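You operate a simulated robot arm through the tools that you are given. There is no shell and no other tool.

You run a simulated robot arm. Do the job below in one go: nothing can be reset, and whatever is moved stays where it is left.

Task
Gauge the roller's bore: green tray if the red gauge stays out, black tin if it goes in.
Fine: try both gauges; clamp the roller while you gauge, open the clamp after, put both gauges back; leave the spare roller. Set down upright: green gauge, red gauge.

The check looks at the end state, three seconds after you hand in, the way a careful person would. Anything else that was tipped, shoved, dropped, spilled or broken makes it a failure.

Robot
A 7-joint arm with a two-finger gripper, fixed in place. Base frame: the origin is on the floor under the middle of its stand, x ahead of it, y to its left, z up; the work surface is at about z = 880. Lengths are in mm, angles in degrees, forces in N, time in s.
With the tool pointing down near the work surface it reaches from about 340 to 720 mm from the base axis. Its first joint turns from -66.0 to 66.0 degrees. Payload 2.45 kg.
The TCP is the grasp point between the finger pads, 26 mm short of the fingertips. In the tool frame z runs along the fingers and y along their closing line. The gripper opens to 96 mm; its body begins 69 mm behind the TCP.
Orientation is that of the tool frame in the base frame, as [roll, pitch, yaw] about the fixed x, y, z axes, in that order (R = Rz(yaw) Ry(pitch) Rx(roll)). With the fingers straight down and closing along the base's y, the tool's x points along the base's -x, its y along +y and its z along -z.

Tools
- The arm moves only by the tool move_arm. Its argument "plan" is a list of rows, each a list of 7 numbers: the finger opening in cm, from 0 to 9.6, then the shift along the tool's x, y, z in cm, then the turn, a rotation vector about the tool's x, y, z in degrees. In form: [[jaw, x, y, z, ax, ay, az], ...]. A call has 1 to 20 rows; each row shifts and turns the commanded pose from where the row before left it, along the tool's axes as they then stand. A row lasts 0.2 s, in which the tool goes at most 50 mm and 8.6 degrees; a call with a longer step from one row to the next is refused whole, and so is a gripper value outside its range. Where a pose cannot be reached the arm comes as near as it can. A force on the tool above 40 N (or 10 N above the force at the start of the call, whichever is more), or a blocked arm, ends the call early, and 0.2 s more pass. The fingers move at their own pace (about 50 mm/s each) and stop on an object; they squeeze with about 21 N. The grip force told is the motor's: it shows also when the fingers shut on nothing. Time passes only in rows, and 0.2 s behind the last, so rows that do not move let the fingers close. The reply holds the time, the measured pose of the TCP, the force on the tool along the base axes, the opening and the grip force, in the units named above and with some noise, with the torque about the TCP (base axes, N m) and any sound that the robot's microphone picked up.
- Cameras (640 x 400 px; columns grow to the right, rows downward): "scene" is fixed at [165.8, -378.4, 1436]; the picture's right is [0.83, -0.56, 0.00], its down [-0.28, -0.43, -0.86] and it looks along [0.48, 0.71, -0.51] (base axes); focal length 332 px, centre (320, 200). "wrist" rides on the gripper at [82, 3, -98] in the tool frame; the picture's right is [-0.04, 1.00, 0.00], its down [-0.73, -0.03, -0.68] and it looks along [-0.68, -0.03, 0.73] (tool axes); focal length 256 px, centre (320, 200). There is no depth. A picture from a camera that has moved, and an enlarged one, comes with that camera's place and axes in the base frame and with its lens. The place of the scene camera against the robot may be out by one fixed shift of up to 12 mm in any direction.
- snapshot(camera): a new picture of that camera. No time passes.
- inspect(camera, box): a new picture of the part [left, top, right, bottom] of that camera's present view, enlarged. No time passes.
- close_job(): hands the job in; it is judged then, once.

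Nothing tells you positions but the pictures and the camera data. Unless the task says otherwise, let go and move clear before handing in.

The tools are called after "Request:" as name(argument=value, ...) on one line, values as JSON. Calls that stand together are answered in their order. move_arm: Moves the arm, as the interface text tells. Its arguments: {"type":"object","properties":{"plan":{"type":"array","items":{"type":"array","items":{"type":"number"}}}},"required":["plan"]} The other tools are called the same way: snapshot (camera) takes a picture; inspect (camera, box) takes an enlarged picture of a part of a camera's view; close_job () hands the job in.

At the start:

```text
clock: 0.0
ee_pos: [406.1, 79.6, 1213.9]
tool_rot: [179.9, 0.0, 180.0]
wrist_force: [-0.4, 0.1, 0.0]
moment: [-0.05, 0.0, 0.0]
opening: 96.1
grip_force: 0.0
```

scene: 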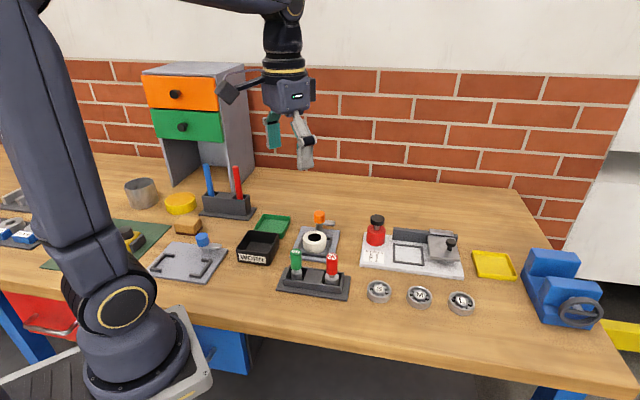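
wrist: 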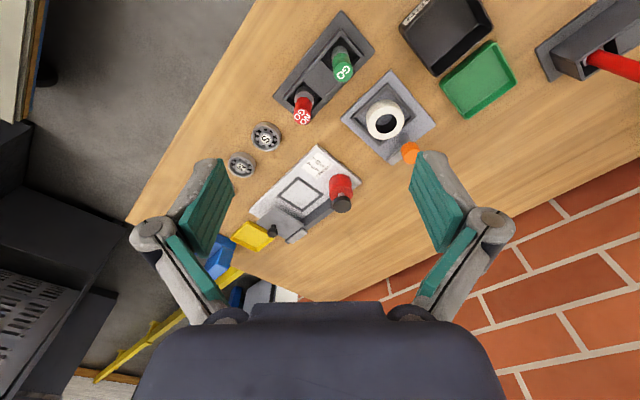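

I see a bench with a gauge stand holding a green GO gauge and a red NO GO gauge, a roller on a fixture with an orange knob, a black tin and a green tray. First I will take closer looks to identify the clamp, the roller and the spare roller.

Request:
inspect(camera="scene", box=[220, 190, 380, 310])

Request:
inspect(camera="scene", box=[340, 200, 620, 340])

Request:
inspect(camera="wrist", box=[220, 0, 540, 200])

Request:
inspect(camera="scene", box=[0, 150, 260, 300])

```text
3.33 times, centred on (300, 250) of scene
camera zoom: at [165.8, -378.4, 1436.0], right [0.83, -0.56, 0.0], down [-0.28, -0.43, -0.86], along [0.48, 0.71, -0.51], focal length 1106 px, centre (387, 33)
```

zoom: 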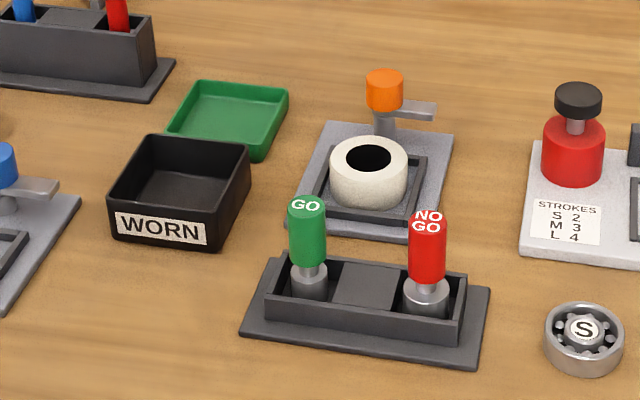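

```text
2.29 times, centred on (480, 270) of scene
camera zoom: at [165.8, -378.4, 1436.0], right [0.83, -0.56, 0.0], down [-0.28, -0.43, -0.86], along [0.48, 0.71, -0.51], focal length 759 px, centre (-46, 40)
```

zoom: 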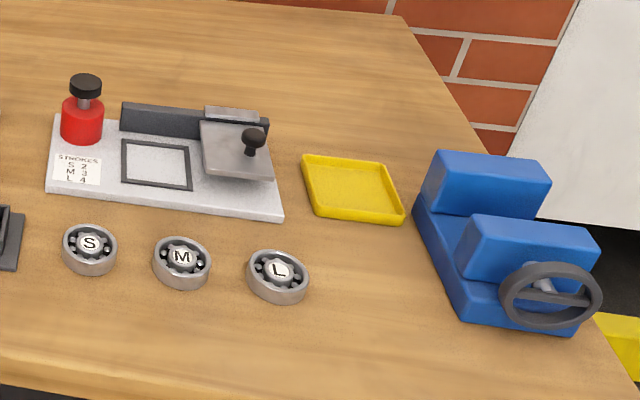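

```text
2.00 times, centred on (380, 100) of wrist
camera zoom: at [324.0, 83.6, 1311.6], right [0.04, 1.0, 0.0], down [0.73, -0.03, 0.68], along [0.68, -0.03, -0.73], focal length 512 px, centre (200, 400)
```

zoom: 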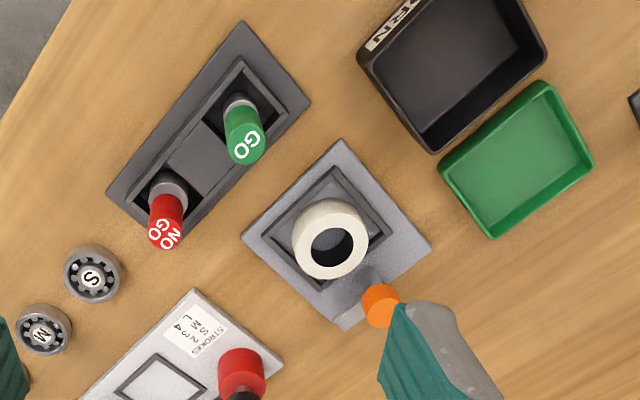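

```text
2.46 times, centred on (130, 225) of scene
camera zoom: at [165.8, -378.4, 1436.0], right [0.83, -0.56, 0.0], down [-0.28, -0.43, -0.86], along [0.48, 0.71, -0.51], focal length 817 px, centre (788, 138)
```

zoom: 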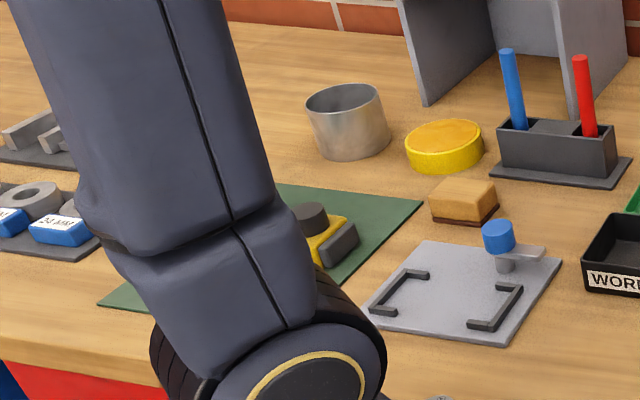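

The white roller sits in a nest with an orange-knobbed swing clamp near (525, 185), the GO and NO GO gauges stand near (430, 108) and (488, 52), and the green tray and black tin lie beyond. I will move lower for a closer wrist view to measure these and understand the clamp.

Request:
move_arm(plan=[[9.6, 0, 1, 3.3, 0, 0, 0], [9.6, 0, 1, 3.3, 0, 0, 0], [9.6, 0.3, 1, 3.3, 0, 0, 0], [9.6, 0.3, 1, 3.3, 0, 0, 0], [9.6, 0, 0, 0, 0, 0, 0]])

Request:
snapshot(camera="wrist")

Request:
inspect(camera="wrist", box=[280, 80, 520, 230])

Request:
snapshot(camera="scene")

```text
clock: 1.2
ee_pos: [400.1, 123.2, 1081.2]
tool_rot: [179.9, 0.1, -180.0]
wrist_force: [0.2, 0.6, 0.2]
moment: [0.0, 0.01, -0.01]
opening: 95.9
grip_force: 0.1
```

```text
taken
camera wrist: at [318.1, 125.9, 1179.1], right [0.04, 1.0, 0.0], down [0.73, -0.03, 0.68], along [0.68, -0.03, -0.73], focal length 256 px, centre (320, 200)
```

wrist: 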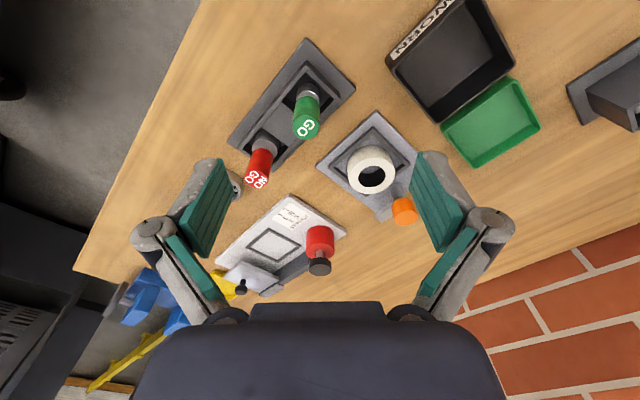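

```text
2.67 times, centred on (400, 155) of wrist
camera zoom: at [318.1, 125.9, 1179.1], right [0.04, 1.0, 0.0], down [0.73, -0.03, 0.68], along [0.68, -0.03, -0.73], focal length 683 px, centre (107, 320)
```

zoom: 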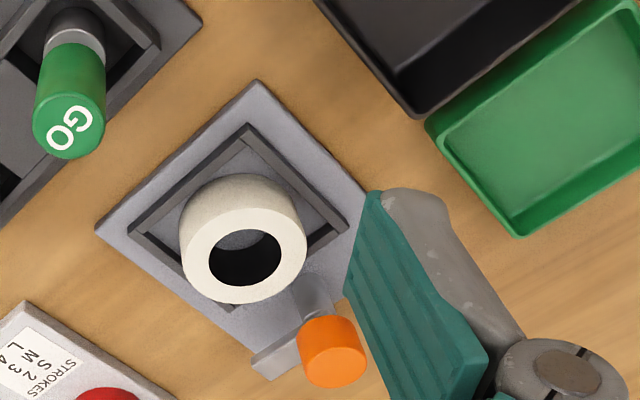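

```text
taken
```

scene: 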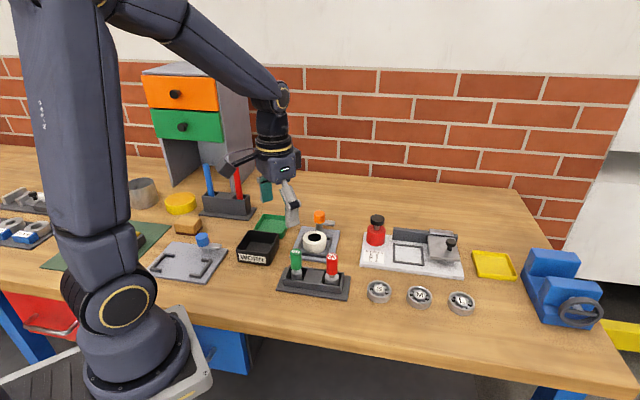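

Triangulating from two wrist views, the roller top is about (525, 185, 912), the GO gauge top (430, 109, 963) and the clamp knob about (582, 235, 930). I will move nearer to examine the clamp and nest.

Request:
move_arm(plan=[[9.6, -1.67, 2.63, 1.97, 0, 0, 0], [9.6, -1.67, 2.63, 1.97, 0, 0, 0], [9.6, -1.66, 2.64, 1.96, 0, 0, 0], [9.6, 0, 0, 0, 0, 0, 0]])

Request:
snapshot(camera="wrist")

Request:
inspect(camera="wrist", box=[220, 100, 420, 225])

```text
clock: 2.2
ee_pos: [447.3, 199.2, 1024.2]
tool_rot: [-180.0, 0.0, 180.0]
wrist_force: [0.4, 0.1, 0.8]
moment: [0.0, -0.01, -0.01]
opening: 96.3
grip_force: 0.0
```

```text
taken
camera wrist: at [365.3, 203.7, 1121.8], right [0.04, 1.0, 0.0], down [0.73, -0.03, 0.68], along [0.68, -0.03, -0.73], focal length 256 px, centre (320, 200)
```

wrist: 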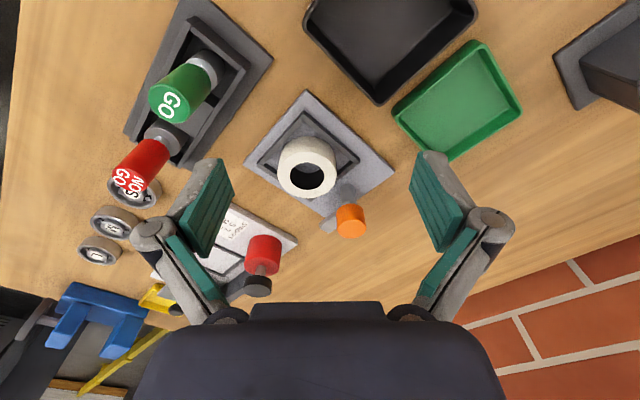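

```text
3.20 times, centred on (320, 162) of wrist
camera zoom: at [365.3, 203.7, 1121.8], right [0.04, 1.0, 0.0], down [0.73, -0.03, 0.68], along [0.68, -0.03, -0.73], focal length 819 px, centre (320, 320)
```

zoom: 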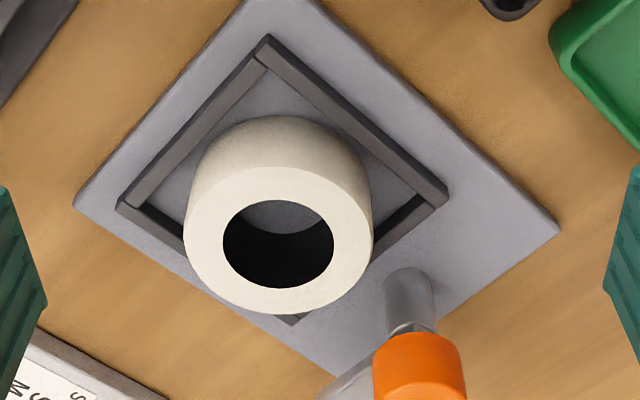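

The nest is a low square frame with the roller (about 60 mm outside, 35 mm bore) at (522, 184), top z about 917. I need zooms on the knob and gauges from this pose.

Request:
inspect(camera="wrist", box=[290, 160, 410, 260])

Request:
inspect(camera="wrist", box=[90, 0, 290, 220])

Request:
inspect(camera="scene", box=[270, 200, 360, 305])

Request:
inspect(camera="scene", box=[300, 205, 350, 255])

```text
4.00 times, centred on (350, 210) of wrist
camera zoom: at [365.3, 203.7, 1121.8], right [0.04, 1.0, 0.0], down [0.73, -0.03, 0.68], along [0.68, -0.03, -0.73], focal length 1024 px, centre (200, 160)
```

zoom: 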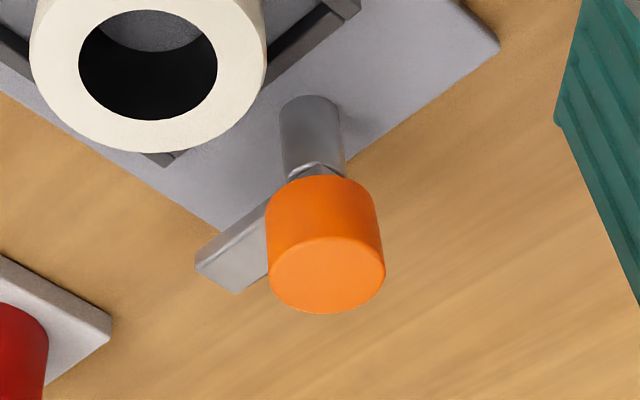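

```text
1.82 times, centred on (190, 110) of wrist
camera zoom: at [365.3, 203.7, 1121.8], right [0.04, 1.0, 0.0], down [0.73, -0.03, 0.68], along [0.68, -0.03, -0.73], focal length 465 px, centre (556, 364)
```

zoom: 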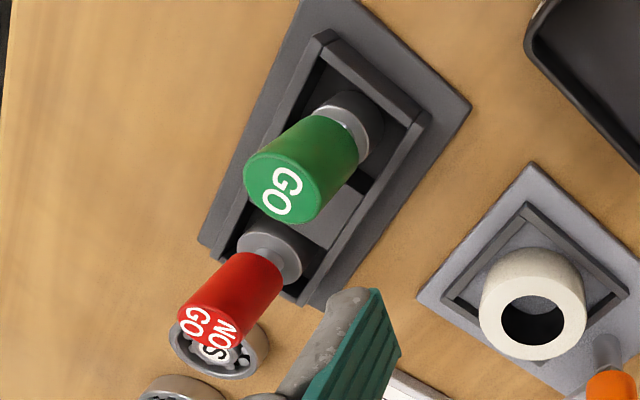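

```text
3.81 times, centred on (315, 252) of scene
camera zoom: at [165.8, -378.4, 1436.0], right [0.83, -0.56, 0.0], down [-0.28, -0.43, -0.86], along [0.48, 0.71, -0.51], focal length 1264 px, centre (339, 0)
```

zoom: 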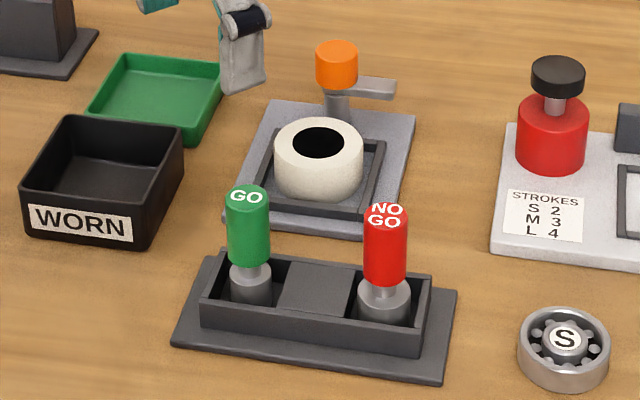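

```text
8.00 times, centred on (325, 230) of scene
camera zoom: at [165.8, -378.4, 1436.0], right [0.83, -0.56, 0.0], down [-0.28, -0.43, -0.86], along [0.48, 0.71, -0.51], focal length 2656 px, centre (280, -40)
```

zoom: 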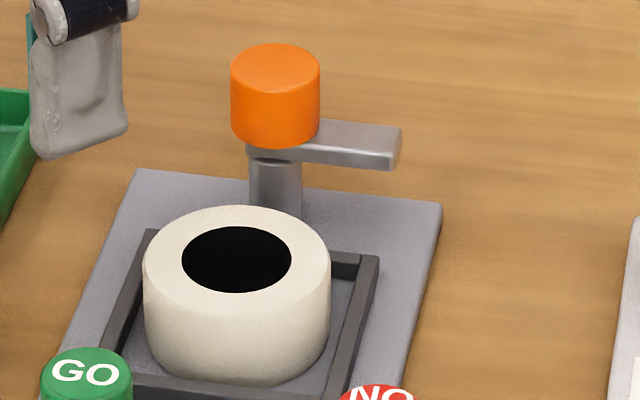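

The clamp is a post with an arm at about z 916–925 topped by the orange knob at (568, 229), and the arm must swing about 90° clockwise to sit over the roller rim. I will turn the wrist 45° so the camera faces the fixture squarely and look again.

Request:
move_arm(plan=[[9.6, -1.2, -3.4, 0, 0, 0, 0], [9.6, -1.2, -3.3, 0, 0, 0, 0], [9.6, 0, 0, 0, 0, 0, -7.5], [9.6, 0, 0, 0, 0, 0, -7.5], [9.6, 0, 0, 0, 0, 0, -7.5], [9.6, 0, 0, 0, 0, 0, -7.5], [9.6, 0, 0, 0, 0, 0, -7.5], [9.6, 0, 0, 0, 0, 0, -7.5], [9.6, 0, 0, 0, 0, 0, 0]])

Request:
snapshot(camera="wrist")

Request:
snapshot(camera="scene")

Request:
inspect(camera="wrist", box=[220, 80, 420, 230])

```text
clock: 4.2
ee_pos: [475.3, 132.2, 1024.2]
tool_rot: [180.0, 0.1, -135.0]
wrist_force: [-0.1, 0.2, 0.2]
moment: [0.0, 0.02, -0.02]
opening: 96.2
grip_force: 0.0
```

```text
taken
camera wrist: at [414.0, 77.0, 1121.1], right [-0.68, 0.73, 0.0], down [0.54, 0.5, 0.68], along [0.5, 0.46, -0.73], focal length 256 px, centre (320, 200)
```

wrist: 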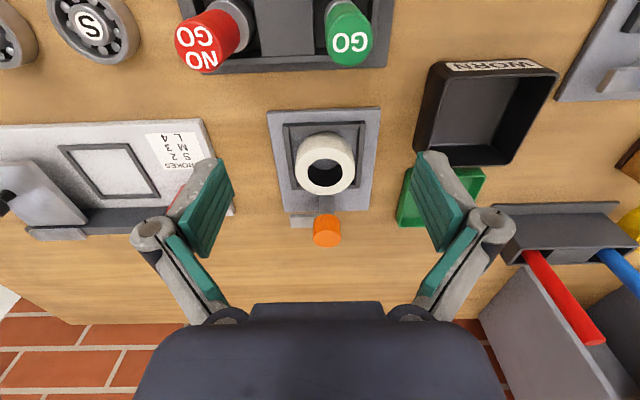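

```text
taken
```

scene: 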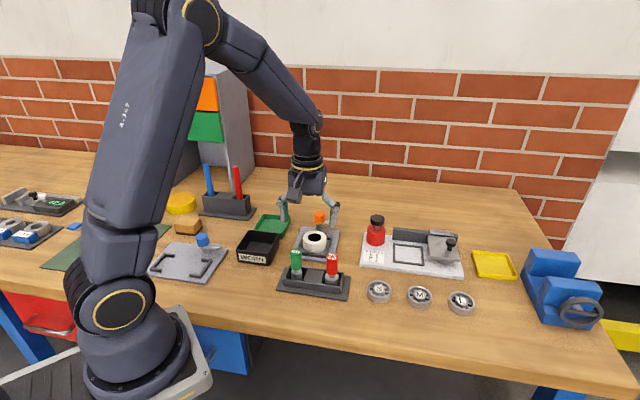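

```text
2.67 times, centred on (320, 155) of wrist
camera zoom: at [414.0, 77.0, 1121.1], right [-0.68, 0.73, 0.0], down [0.54, 0.5, 0.68], along [0.5, 0.46, -0.73], focal length 683 px, centre (320, 320)
```

zoom: 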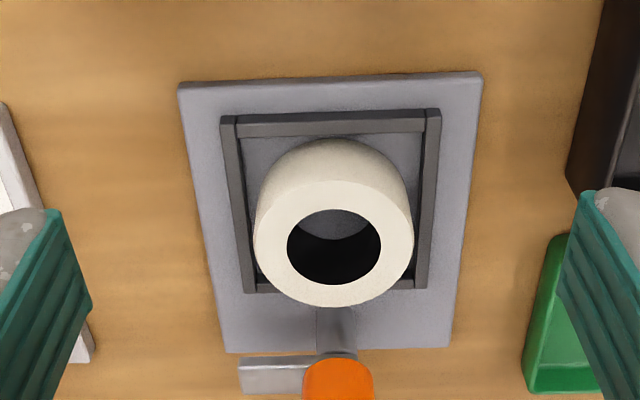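

Roller centre is confirmed at (522.5, 184.3, 917) and the fixture is square with the tool at this yaw. I will zoom in on the knob and both gauges from this view to fix their positions.

Request:
inspect(camera="wrist", box=[280, 195, 376, 255])

Request:
inspect(camera="wrist", box=[160, 0, 400, 150])

Request:
inspect(camera="scene", box=[275, 245, 355, 300])

```text
6.67 times, centred on (328, 225) of wrist
camera zoom: at [414.0, 77.0, 1121.1], right [-0.68, 0.73, 0.0], down [0.54, 0.5, 0.68], along [0.5, 0.46, -0.73], focal length 1707 px, centre (267, 33)
```

zoom: 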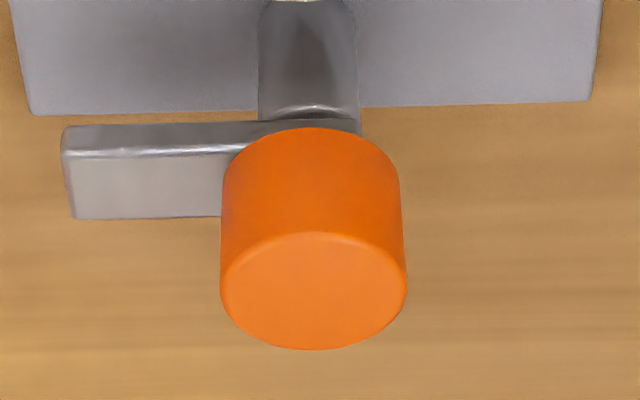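

```text
2.67 times, centred on (280, 75) of wrist
camera zoom: at [414.0, 77.0, 1121.1], right [-0.68, 0.73, 0.0], down [0.54, 0.5, 0.68], along [0.5, 0.46, -0.73], focal length 683 px, centre (427, 533)
```

zoom: 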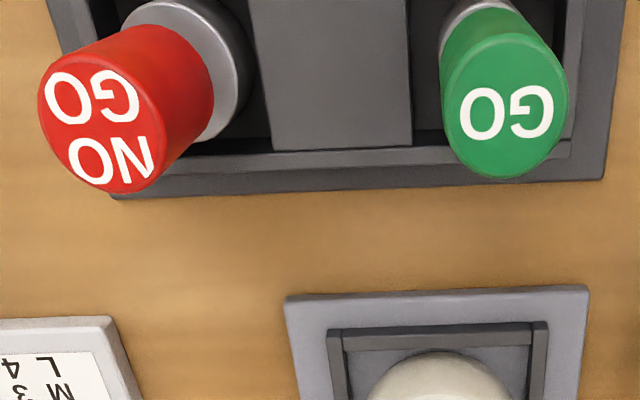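

```text
7.27 times, centred on (315, 272) of scene
camera zoom: at [165.8, -378.4, 1436.0], right [0.83, -0.56, 0.0], down [-0.28, -0.43, -0.86], along [0.48, 0.71, -0.51], focal length 2414 px, centre (356, -327)
```

zoom: 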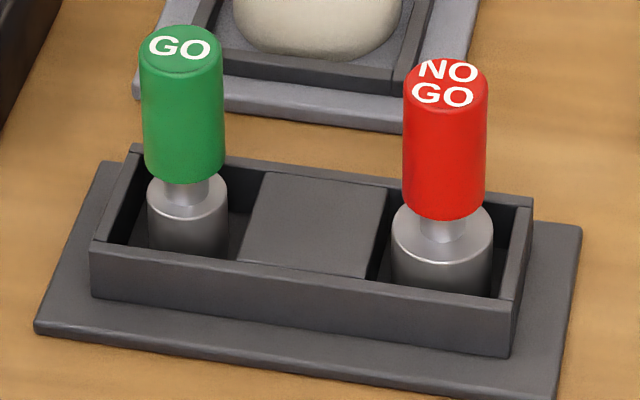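

Knob top is about (567.3, 228.8, 950), GO gauge top about (425.5, 109.3, 967) and NO GO about (482.3, 51.2, 967). Next I hover above the knob and check alignment before gripping it.

Request:
move_arm(plan=[[9.6, -4.4, 0.1, 0, 0, 0, 0], [8.0, -4.4, 0.1, 0, 0, 0, 0], [6.0, -4.5, 0.1, 1.0, 0, 0, 0], [6.0, 0, 0, 2.0, 0, 0, 0], [6.0, 0, 0, 0, 0, 0, 0], [6.0, 0, 0, 0, 0, 0, 0]])

Request:
snapshot(camera="wrist")

Request:
inspect(camera="scene", box=[270, 160, 370, 260])

```text
clock: 5.6
ee_pos: [568.3, 226.5, 991.2]
tool_rot: [179.9, 0.0, -135.0]
wrist_force: [-0.9, -0.5, 0.1]
moment: [-0.01, -0.05, 0.01]
opening: 59.6
grip_force: 0.1
```

```text
taken
camera wrist: at [506.7, 171.9, 1088.3], right [-0.68, 0.73, 0.0], down [0.54, 0.5, 0.68], along [0.5, 0.46, -0.73], focal length 256 px, centre (320, 200)
```

wrist: 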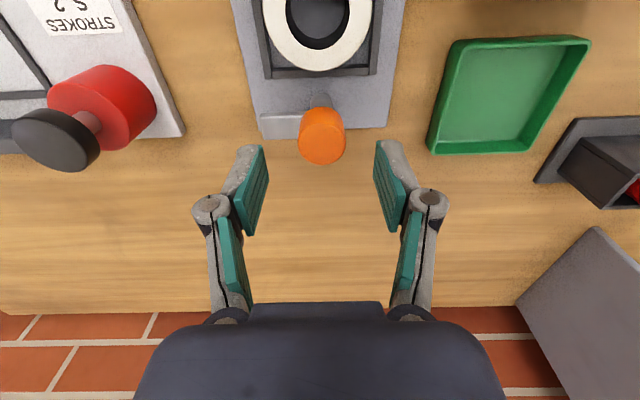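

```text
4.00 times, centred on (320, 210) of scene
camera zoom: at [165.8, -378.4, 1436.0], right [0.83, -0.56, 0.0], down [-0.28, -0.43, -0.86], along [0.48, 0.71, -0.51], focal length 1328 px, centre (320, 160)
```

zoom: 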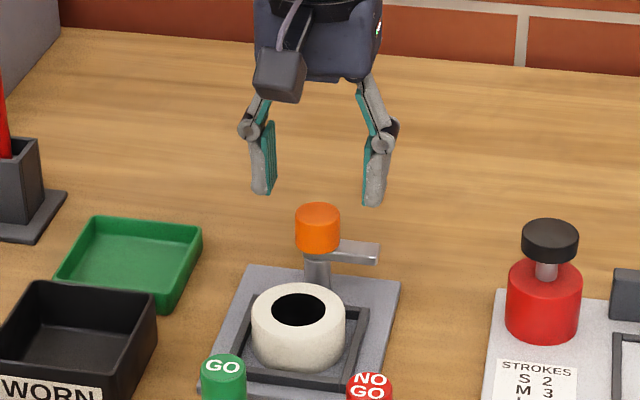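

The gripper hovers over the knob; I will zoom in to check the centring before lowering.

Request:
inspect(camera="wrist", box=[272, 95, 372, 175])

```text
5.00 times, centred on (322, 135) of wrist
camera zoom: at [506.7, 171.9, 1088.3], right [-0.68, 0.73, 0.0], down [0.54, 0.5, 0.68], along [0.5, 0.46, -0.73], focal length 1280 px, centre (310, 525)
```

zoom: 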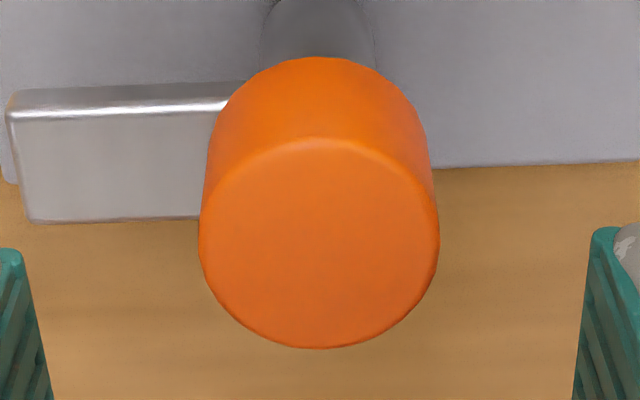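

The knob is centred within about 1 mm. I lower to z about 957 and close on the knob.

Request:
move_arm(plan=[[6.0, 0, 0.08, 1.7, 0, 0, 0], [6.0, 0, 0, 1.7, 0, 0, 0], [6.0, 0, 0, 0, 0, 0, 0], [2.0, 0, 0, 0, 0, 0, 0], [2.0, 0, 0, 0, 0, 0, 0], [2.0, 0, 0, 0, 0, 0, 0]])

Request:
snapshot(camera="wrist")

Request:
inspect(camera="scene", box=[270, 160, 370, 260])

```text
clock: 7.0
ee_pos: [568.8, 227.9, 956.4]
tool_rot: [179.9, -0.1, -135.1]
wrist_force: [5.1, -3.4, -1.2]
moment: [0.01, -0.27, 0.03]
opening: 29.5
grip_force: 36.5
```

```text
taken
camera wrist: at [506.7, 173.8, 1054.9], right [-0.68, 0.74, 0.0], down [0.54, 0.5, 0.68], along [0.5, 0.46, -0.73], focal length 256 px, centre (320, 200)
```

wrist: 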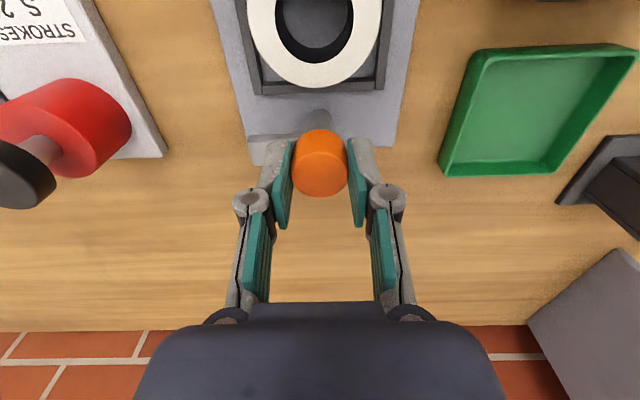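

```text
4.00 times, centred on (320, 210) of scene
camera zoom: at [166.0, -378.5, 1436.0], right [0.83, -0.56, 0.0], down [-0.28, -0.43, -0.86], along [0.48, 0.71, -0.51], focal length 1328 px, centre (320, 160)
```

zoom: 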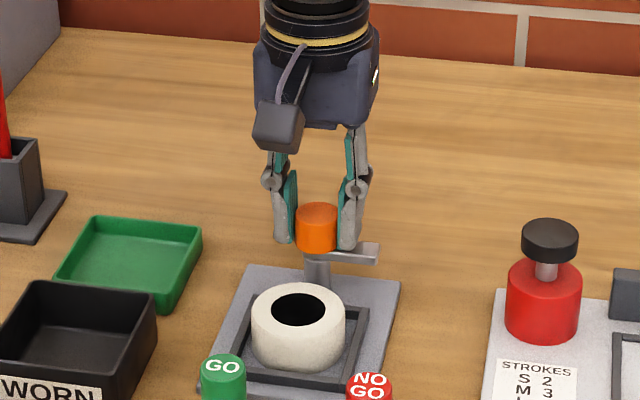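

The knob is gripped firmly at 29.5 mm. I now turn it clockwise from above in small steps and watch the force and the arm.

Request:
move_arm(plan=[[2.0, 0, 0, 0, 0, 0, 5], [2.0, 0, 0, 0, 0, 0, 5], [2.0, 0, 0, 0, 0, 0, 5], [2.0, 0, 0, 0, 0, 0, 5]])

Request:
snapshot(camera="wrist")

Request:
inspect(camera="scene", box=[270, 160, 370, 260])

```text
clock: 8.0
ee_pos: [567.5, 228.5, 958.2]
tool_rot: [-179.9, -0.1, -155.2]
wrist_force: [20.8, -1.1, -27.0]
moment: [0.05, -0.5, -0.01]
opening: 29.6
grip_force: 44.9
```

```text
taken
camera wrist: at [491.5, 197.5, 1055.2], right [-0.38, 0.92, 0.0], down [0.68, 0.28, 0.68], along [0.63, 0.26, -0.73], focal length 256 px, centre (320, 200)
```

wrist: 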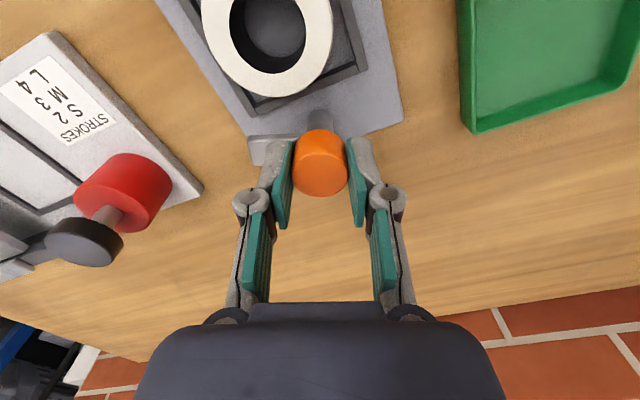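

```text
4.00 times, centred on (320, 210) of scene
camera zoom: at [166.9, -378.3, 1435.9], right [0.83, -0.56, 0.0], down [-0.28, -0.43, -0.86], along [0.48, 0.71, -0.51], focal length 1328 px, centre (320, 160)
```

zoom: 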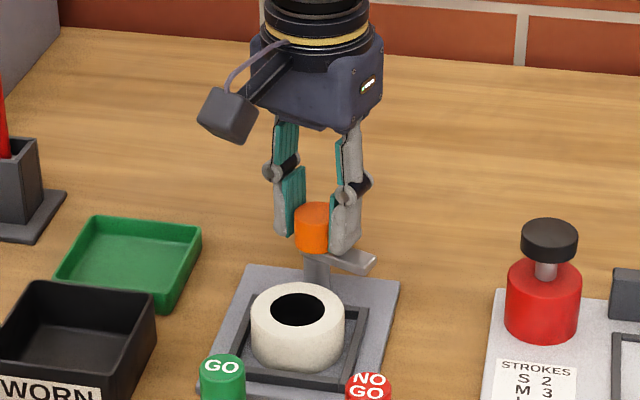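

The arm swings with the knob, but a side and down force has built up. I will open the fingers, let things relax, and check the readings before going on.

Request:
move_arm(plan=[[4.5, 0, 0, 0, 0, 0, 0], [4.5, 0, 0, 0, 0, 0, 0], [4.5, 0, 0, 0, 0, 0, 0]])

Request:
inspect(camera="wrist", box=[220, 80, 420, 230])

Request:
inspect(camera="scene", box=[295, 195, 355, 255])

```text
clock: 8.8
ee_pos: [566.7, 229.6, 959.3]
tool_rot: [179.9, 0.0, -155.0]
wrist_force: [0.1, -0.6, -1.3]
moment: [-0.05, -0.03, 0.01]
opening: 45.2
grip_force: 0.1
```

```text
2.67 times, centred on (320, 155) of wrist
camera zoom: at [490.3, 198.0, 1057.0], right [-0.39, 0.92, 0.0], down [0.68, 0.28, 0.68], along [0.63, 0.26, -0.73], focal length 683 px, centre (320, 320)
```

zoom: 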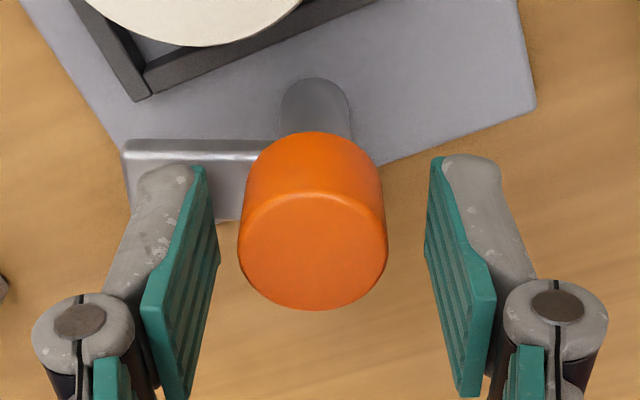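

```text
6.67 times, centred on (325, 225) of scene
camera zoom: at [165.8, -378.4, 1436.0], right [0.83, -0.56, 0.0], down [-0.28, -0.43, -0.86], along [0.48, 0.71, -0.51], focal length 2213 px, centre (287, 33)
```

zoom: 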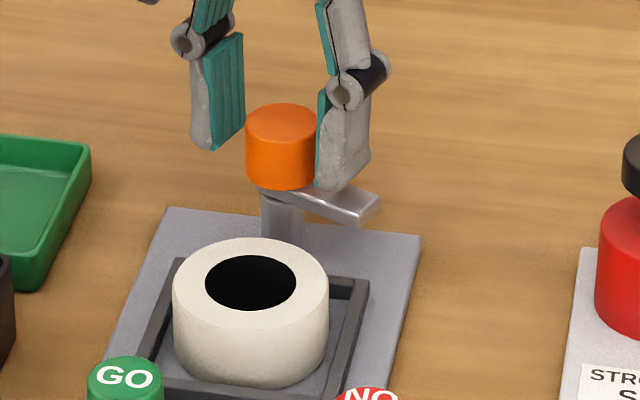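

On release the forces vanished, so it was only small pose drift while gripping. I re-centre by about 1.6 mm, re-grip, and turn another 30°.

Request:
move_arm(plan=[[4.5, 0.06, -0.16, 0.1, 0, 0, 0], [4.5, 0, 0, 0, 0, 0, 0], [2.0, 0, 0, 0, 0, 0, 0], [2.0, 0, 0, 0, 0, 0, 0], [2.0, 0, 0, 0, 0, 0, 5], [2.0, 0, 0, 0, 0, 0, 5], [2.0, 0, 0, 0, 0, 0, 5], [2.0, 0, 0, 0, 0, 0, 5], [2.0, 0, 0, 0, 0, 0, 5], [2.0, 0, 0, 0, 0, 0, 0]])

Request:
inspect(camera="wrist", box=[220, 80, 420, 230])

Request:
inspect(camera="scene", box=[295, 195, 355, 255])

```text
clock: 11.0
ee_pos: [565.1, 227.0, 958.9]
tool_rot: [179.9, 0.1, -180.0]
wrist_force: [3.1, 14.7, 8.0]
moment: [0.32, 0.72, 0.04]
opening: 29.2
grip_force: 45.3
```

```text
2.67 times, centred on (320, 155) of wrist
camera zoom: at [482.9, 231.2, 1055.6], right [0.04, 1.0, 0.0], down [0.73, -0.03, 0.68], along [0.68, -0.03, -0.73], focal length 683 px, centre (320, 320)
```

zoom: 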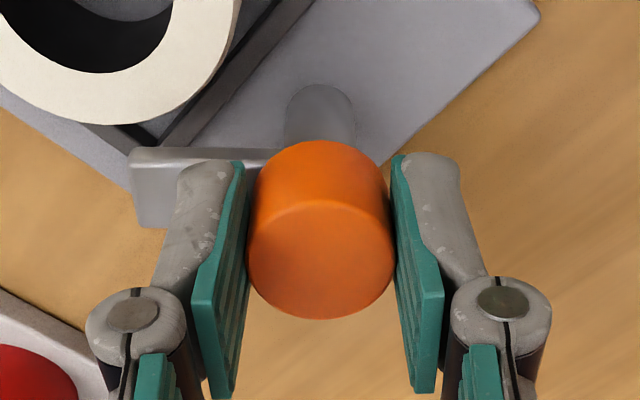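

```text
6.67 times, centred on (325, 225) of scene
camera zoom: at [165.8, -378.1, 1436.1], right [0.83, -0.56, 0.0], down [-0.28, -0.43, -0.86], along [0.48, 0.71, -0.51], focal length 2213 px, centre (287, 33)
```

zoom: 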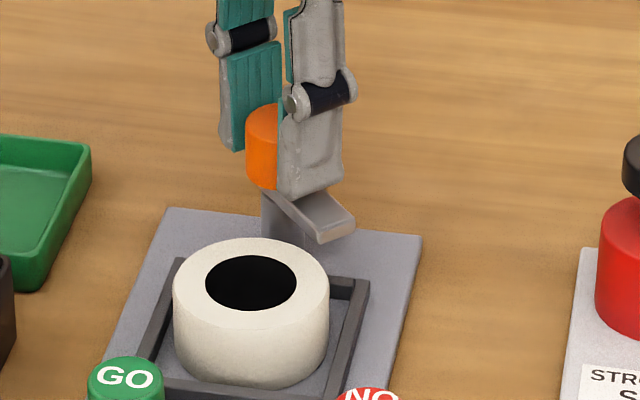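

The arm has followed to point along -y; 45° remain to reach the roller. I continue turning in steps, re-gripping once to keep forces low.

Request:
move_arm(plan=[[4.5, 0, 0, 0, 0, 0, 0], [4.5, 0, 0, 0, 0, 0, 0], [2.0, 0, 0, 0, 0, 0, 0], [2.0, 0, 0, 0, 0, 0, 0], [2.0, 0, 0, 0, 0, 0, 5], [2.0, 0, 0, 0, 0, 0, 5], [2.0, 0, 0, 0, 0, 0, 5], [2.0, 0, 0, 0, 0, 0, 5], [2.0, 0, 0, 0, 0, 0, 5], [2.0, 0, 0, 0, 0, 0, 0]])

Request:
inspect(camera="wrist", box=[220, 80, 420, 230])

Request:
inspect(camera="scene", box=[295, 195, 355, 255])

```text
clock: 13.2
ee_pos: [566.2, 227.6, 957.4]
tool_rot: [179.8, -0.1, 155.1]
wrist_force: [-2.6, 18.5, -12.5]
moment: [0.42, -0.01, 0.0]
opening: 29.4
grip_force: 45.2
```

```text
2.67 times, centred on (320, 155) of wrist
camera zoom: at [492.2, 266.2, 1055.1], right [0.46, 0.89, 0.0], down [0.65, -0.34, 0.68], along [0.6, -0.31, -0.74], focal length 683 px, centre (320, 320)
```

zoom: 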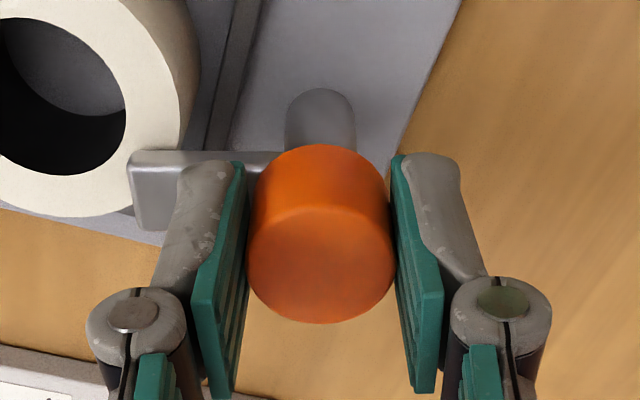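

```text
6.67 times, centred on (325, 225) of scene
camera zoom: at [166.0, -377.8, 1436.2], right [0.83, -0.56, 0.0], down [-0.28, -0.43, -0.86], along [0.48, 0.71, -0.51], focal length 2213 px, centre (287, 33)
```

zoom: 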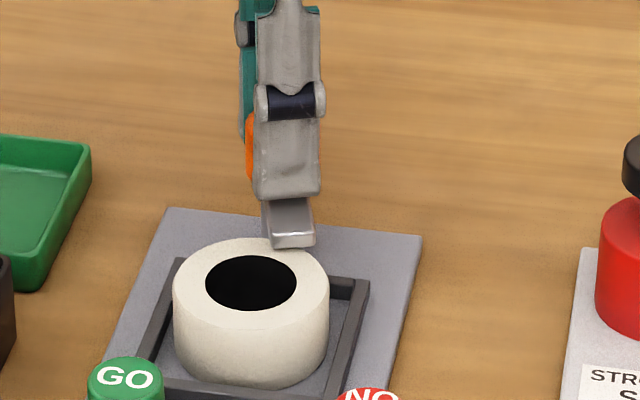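

The clamp arm is starting to pass over the roller rim. I turn the last 20° after a re-grip.

Request:
move_arm(plan=[[4.5, 0, 0, 0, 0, 0, 0], [4.5, 0, 0, 0, 0, 0, 0], [2.0, 0, 0, 0, 0, 0, 0], [2.0, 0, 0, 0, 0, 0, 0], [2.0, 0, 0, 0, 0, 0, 4], [2.0, 0, 0, 0, 0, 0, 4], [2.0, 0, 0, 0, 0, 0, 4], [2.0, 0, 0, 0, 0, 0, 4], [2.0, 0, 0, 0, 0, 0, 4], [2.0, 0, 0, 0, 0, 0, 0]])

Request:
inspect(camera="wrist", box=[180, 60, 420, 230])

Request:
inspect(camera="scene", box=[295, 195, 355, 255])

```text
clock: 15.4
ee_pos: [565.8, 229.1, 958.4]
tool_rot: [179.9, -0.1, 134.9]
wrist_force: [5.9, 18.1, -1.6]
moment: [0.36, -0.28, 0.51]
opening: 29.3
grip_force: 44.8
```

```text
2.35 times, centred on (300, 145) of wrist
camera zoom: at [509.3, 289.3, 1056.2], right [0.73, 0.68, 0.0], down [0.5, -0.54, 0.68], along [0.46, -0.5, -0.74], focal length 602 px, centre (367, 329)
```

zoom: 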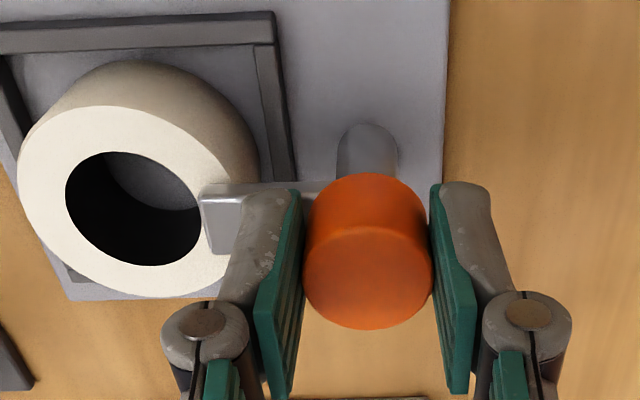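

```text
6.67 times, centred on (325, 225) of scene
camera zoom: at [166.0, -377.9, 1436.1], right [0.83, -0.56, 0.0], down [-0.28, -0.43, -0.86], along [0.48, 0.71, -0.51], focal length 2213 px, centre (287, 33)
```

zoom: 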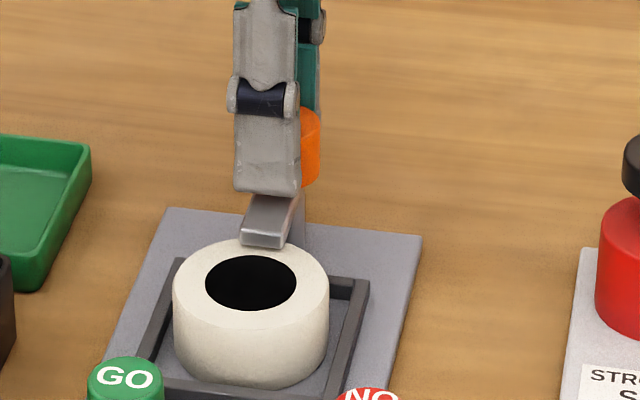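

The arm now lies over the roller rim at about 90° of turn, and a torque of 0.5 N m suggests it has reached its stop. I release, rise a bit and look to confirm it holds.

Request:
move_arm(plan=[[5.5, 0, 0, 0, 0, 0, 0], [5.5, 0, 0, 0, 0, 0, 0], [6.0, 0, 0, -2.5, 0, 0, 0], [6.0, 0, 0, -3.5, 0, 0, 0], [6.0, 0, 0, 0, 0, 0, 0]])

Request:
inspect(camera="wrist", box=[200, 40, 420, 180])

Request:
inspect(camera="scene", box=[295, 195, 355, 255])

```text
clock: 16.6
ee_pos: [564.2, 226.0, 1017.8]
tool_rot: [-179.9, 0.1, 134.9]
wrist_force: [0.0, 0.0, -0.1]
moment: [0.01, 0.03, -0.02]
opening: 59.8
grip_force: 0.0
```

```text
2.86 times, centred on (310, 110) of wrist
camera zoom: at [508.6, 286.1, 1114.9], right [0.73, 0.68, 0.0], down [0.5, -0.54, 0.68], along [0.46, -0.5, -0.73], focal length 731 px, centre (349, 457)
```

zoom: 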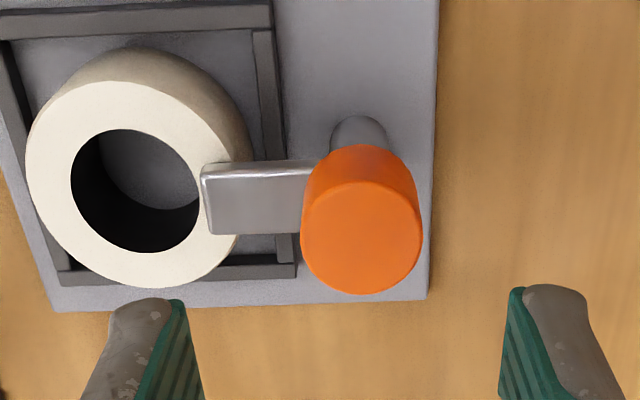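

```text
6.67 times, centred on (325, 225) of scene
camera zoom: at [165.8, -378.4, 1436.0], right [0.83, -0.56, 0.0], down [-0.28, -0.43, -0.86], along [0.48, 0.71, -0.51], focal length 2213 px, centre (287, 33)
```

zoom: 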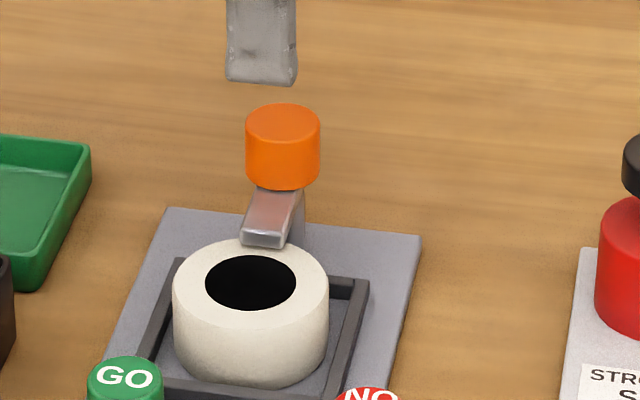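

The clamp holds with its arm on the roller rim and clear of the bore. Next I turn the wrist back 90° at height and move over the green GO gauge.

Request:
move_arm(plan=[[6.0, 0, 0, 0, 0, 0, -7.5], [6.0, 0, 0, 0, 0, 0, -7.5], [6.0, 0, 0, 0, 0, 0, -7.5], [6.0, 0, 0, 0, 0, 0, -7.5], [6.0, 0, 0, 0, 0, 0, -7.5], [6.0, 0, 0, 0, 0, 0, -7.5], [6.0, 0, 0, 0, 0, 0, -7.5], [6.0, 0, 0, 0, 0, 0, -7.5], [6.0, 0, 0, 0, 0, 0, -7.5], [6.0, 0, 0, 0, 0, 0, -7.5], [6.0, 0, 0, 0, 0, 0, -7.5], [6.0, 0, 0, 0, 0, 0, -7.5], [6.0, 4.5, 0.4, 0, 0, 0, 0], [6.0, 4.5, 0.4, 0, 0, 0, 0], [6.0, 4.5, 0.4, 0, 0, 0, 0], [6.0, 4.7, 0.3, 0, 0, 0, 0], [6.0, 0, 0, 0, 0, 0, 0], [6.0, 0, 0, 0, 0, 0, 0]])

Request:
snapshot(camera="wrist")

Request:
inspect(camera="wrist", box=[240, 80, 400, 200])

```text
clock: 20.4
ee_pos: [428.6, 108.7, 1019.3]
tool_rot: [-179.9, 0.1, -135.0]
wrist_force: [0.0, 0.3, -0.9]
moment: [0.01, 0.0, 0.03]
opening: 59.8
grip_force: 0.0
```

```text
taken
camera wrist: at [367.5, 53.9, 1116.0], right [-0.68, 0.73, 0.0], down [0.54, 0.5, 0.68], along [0.5, 0.46, -0.73], focal length 256 px, centre (320, 200)
```

wrist: 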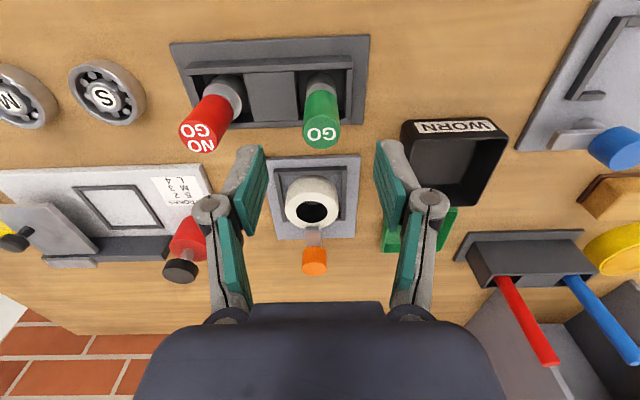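

```text
3.33 times, centred on (320, 140) of wrist
camera zoom: at [367.5, 53.9, 1116.0], right [-0.68, 0.73, 0.0], down [0.54, 0.5, 0.68], along [0.5, 0.46, -0.73], focal length 853 px, centre (320, 400)
```

zoom: 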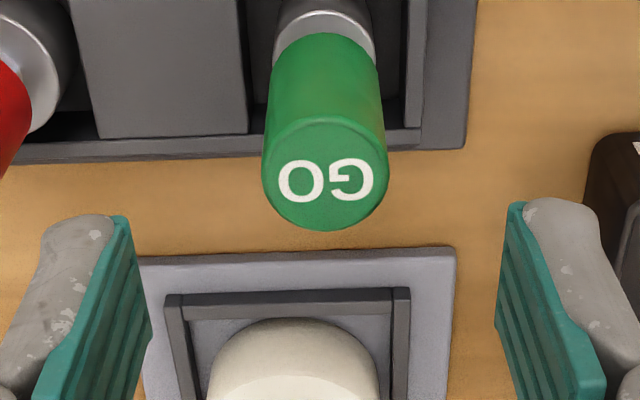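

The GO handle is about 2.3 mm and 0.9 mm off the tool axis. I correct for it, descend around the handle, and close.

Request:
move_arm(plan=[[6.0, 0.23, 0.09, 0, 0, 0, 0], [6.0, 0, 0, 1.6, 0, 0, 0], [6.0, 0, 0, 1.6, 0, 0, 0], [6.0, 0, 0, 1.6, 0, 0, 0], [6.0, 0, 0, 1.5, 0, 0, 0], [6.0, 0, 0, 0, 0, 0, 0], [6.0, 0, 0, 0, 0, 0, 0]])

Request:
inspect(camera="wrist", box=[220, 80, 420, 230])

Request:
inspect(camera="scene", box=[260, 220, 360, 310])

```text
clock: 22.0
ee_pos: [425.0, 109.1, 956.1]
tool_rot: [180.0, 0.0, -135.0]
wrist_force: [-0.2, -1.0, -0.3]
moment: [0.01, -0.01, -0.03]
opening: 59.8
grip_force: 0.1
```

```text
2.67 times, centred on (320, 155) of wrist
camera zoom: at [364.4, 54.3, 1053.3], right [-0.68, 0.73, 0.0], down [0.54, 0.5, 0.68], along [0.5, 0.46, -0.73], focal length 683 px, centre (320, 320)
```

zoom: 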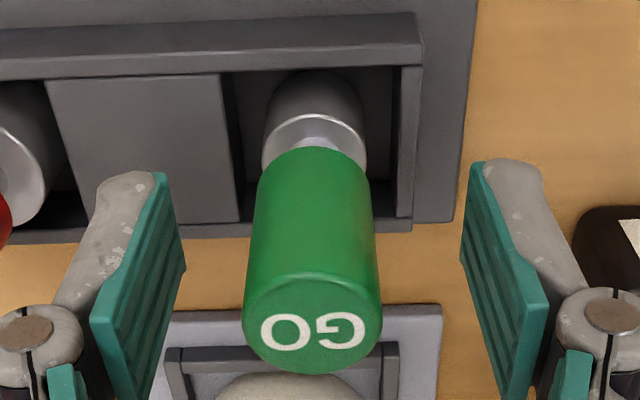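

```text
4.44 times, centred on (310, 265) of scene
camera zoom: at [165.8, -378.4, 1436.0], right [0.83, -0.56, 0.0], down [-0.28, -0.43, -0.86], along [0.48, 0.71, -0.51], focal length 1475 px, centre (364, -89)
```

zoom: 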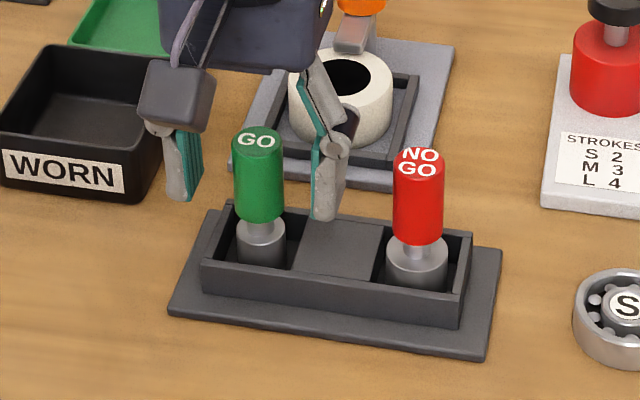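

The handle sits about 1.6 mm toward tool -y; I shift to centre and close on it.

Request:
move_arm(plan=[[6.0, 0, -0.15, 0, 0, 0, 0], [6.0, 0, 0, 0, 0, 0, 0], [1.5, 0, 0, 0, 0, 0, 0], [1.5, 0, 0, 0, 0, 0, 0], [1.5, 0, 0, 0, 0, 0, 0], [1.5, 0, 0, 0, 0, 0, 0]])

Request:
inspect(camera="wrist", box=[220, 80, 420, 230])

Request:
inspect(camera="scene", box=[260, 220, 360, 310])

```text
clock: 23.4
ee_pos: [428.3, 107.2, 955.8]
tool_rot: [180.0, 0.1, -135.0]
wrist_force: [-0.9, 0.3, 0.5]
moment: [-0.01, 0.02, -0.02]
opening: 24.3
grip_force: 20.8
```

```text
2.67 times, centred on (320, 155) of wrist
camera zoom: at [365.6, 53.1, 1053.3], right [-0.68, 0.73, 0.0], down [0.54, 0.5, 0.68], along [0.5, 0.46, -0.73], focal length 683 px, centre (320, 320)
```

zoom: 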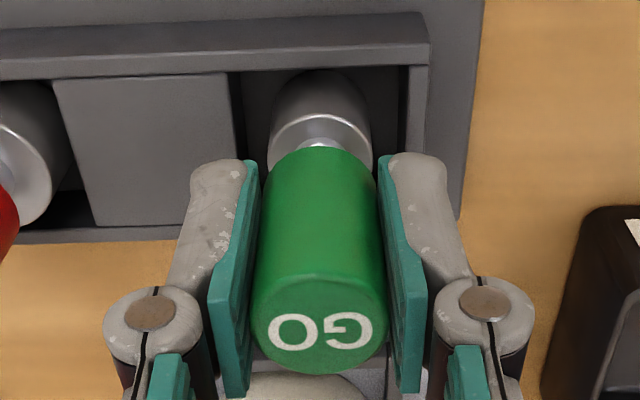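

```text
4.44 times, centred on (310, 265) of scene
camera zoom: at [165.8, -378.4, 1436.0], right [0.83, -0.56, 0.0], down [-0.28, -0.43, -0.86], along [0.48, 0.71, -0.51], focal length 1475 px, centre (364, -89)
```

zoom: 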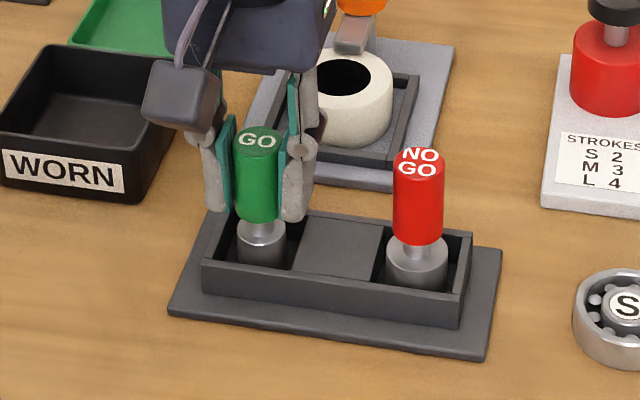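

GO is gripped cleanly with no side force. I lift it 60 mm and carry it over the roller.

Request:
move_arm(plan=[[1.5, 0, 0, -0.8, 0, 0, 0], [1.5, 0, 0, -1.6, 0, 0, 0], [1.5, 0, 0, -1.8, 0, 0, 0], [1.5, 0, 0, -1.8, 0, 0, 0], [1.5, -3.0, -0.38, 0, 0, 0, 0], [1.5, -3.0, -0.38, 0, 0, 0, 0], [1.5, -3.0, -0.38, 0, 0, 0, 0], [1.5, -3.18, -0.39, 0, 0, 0, 0], [1.5, 0, 0, 0, 0, 0, 0], [1.5, 0, 0, 0, 0, 0, 0]])

Request:
snapshot(camera="wrist")

Request:
inspect(camera="wrist", box=[220, 60, 420, 210])

Request:
inspect(camera="scene", box=[270, 170, 370, 270])

```text
clock: 25.6
ee_pos: [523.6, 183.2, 1013.5]
tool_rot: [-179.9, 0.0, -135.0]
wrist_force: [0.1, 0.3, -1.7]
moment: [0.03, 0.05, 0.04]
opening: 24.3
grip_force: 21.4
```

```text
taken
camera wrist: at [462.2, 128.2, 1111.2], right [-0.68, 0.73, 0.0], down [0.54, 0.5, 0.68], along [0.5, 0.46, -0.73], focal length 256 px, centre (320, 200)
```

wrist: 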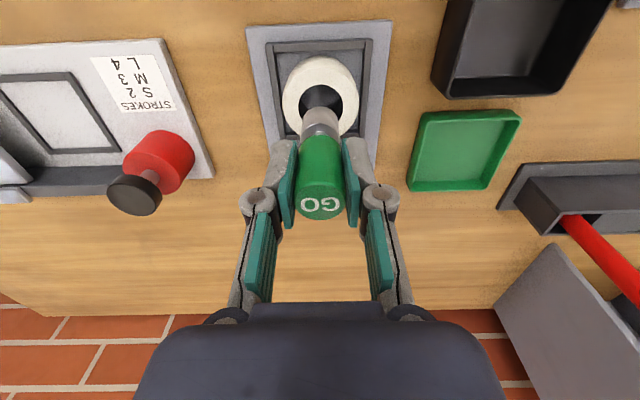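

```text
2.67 times, centred on (320, 135) of wrist
camera zoom: at [462.2, 128.2, 1111.2], right [-0.68, 0.73, 0.0], down [0.54, 0.5, 0.68], along [0.5, 0.46, -0.73], focal length 683 px, centre (320, 373)
```

zoom: 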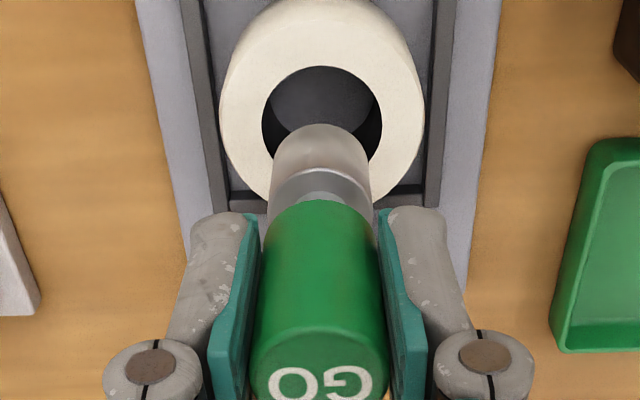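

```text
4.00 times, centred on (320, 220) of scene
camera zoom: at [165.8, -378.4, 1436.0], right [0.83, -0.56, 0.0], down [-0.28, -0.43, -0.86], along [0.48, 0.71, -0.51], focal length 1328 px, centre (320, 120)
```

zoom: 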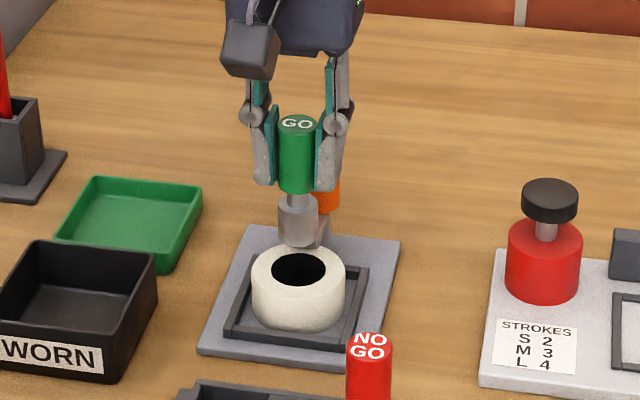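

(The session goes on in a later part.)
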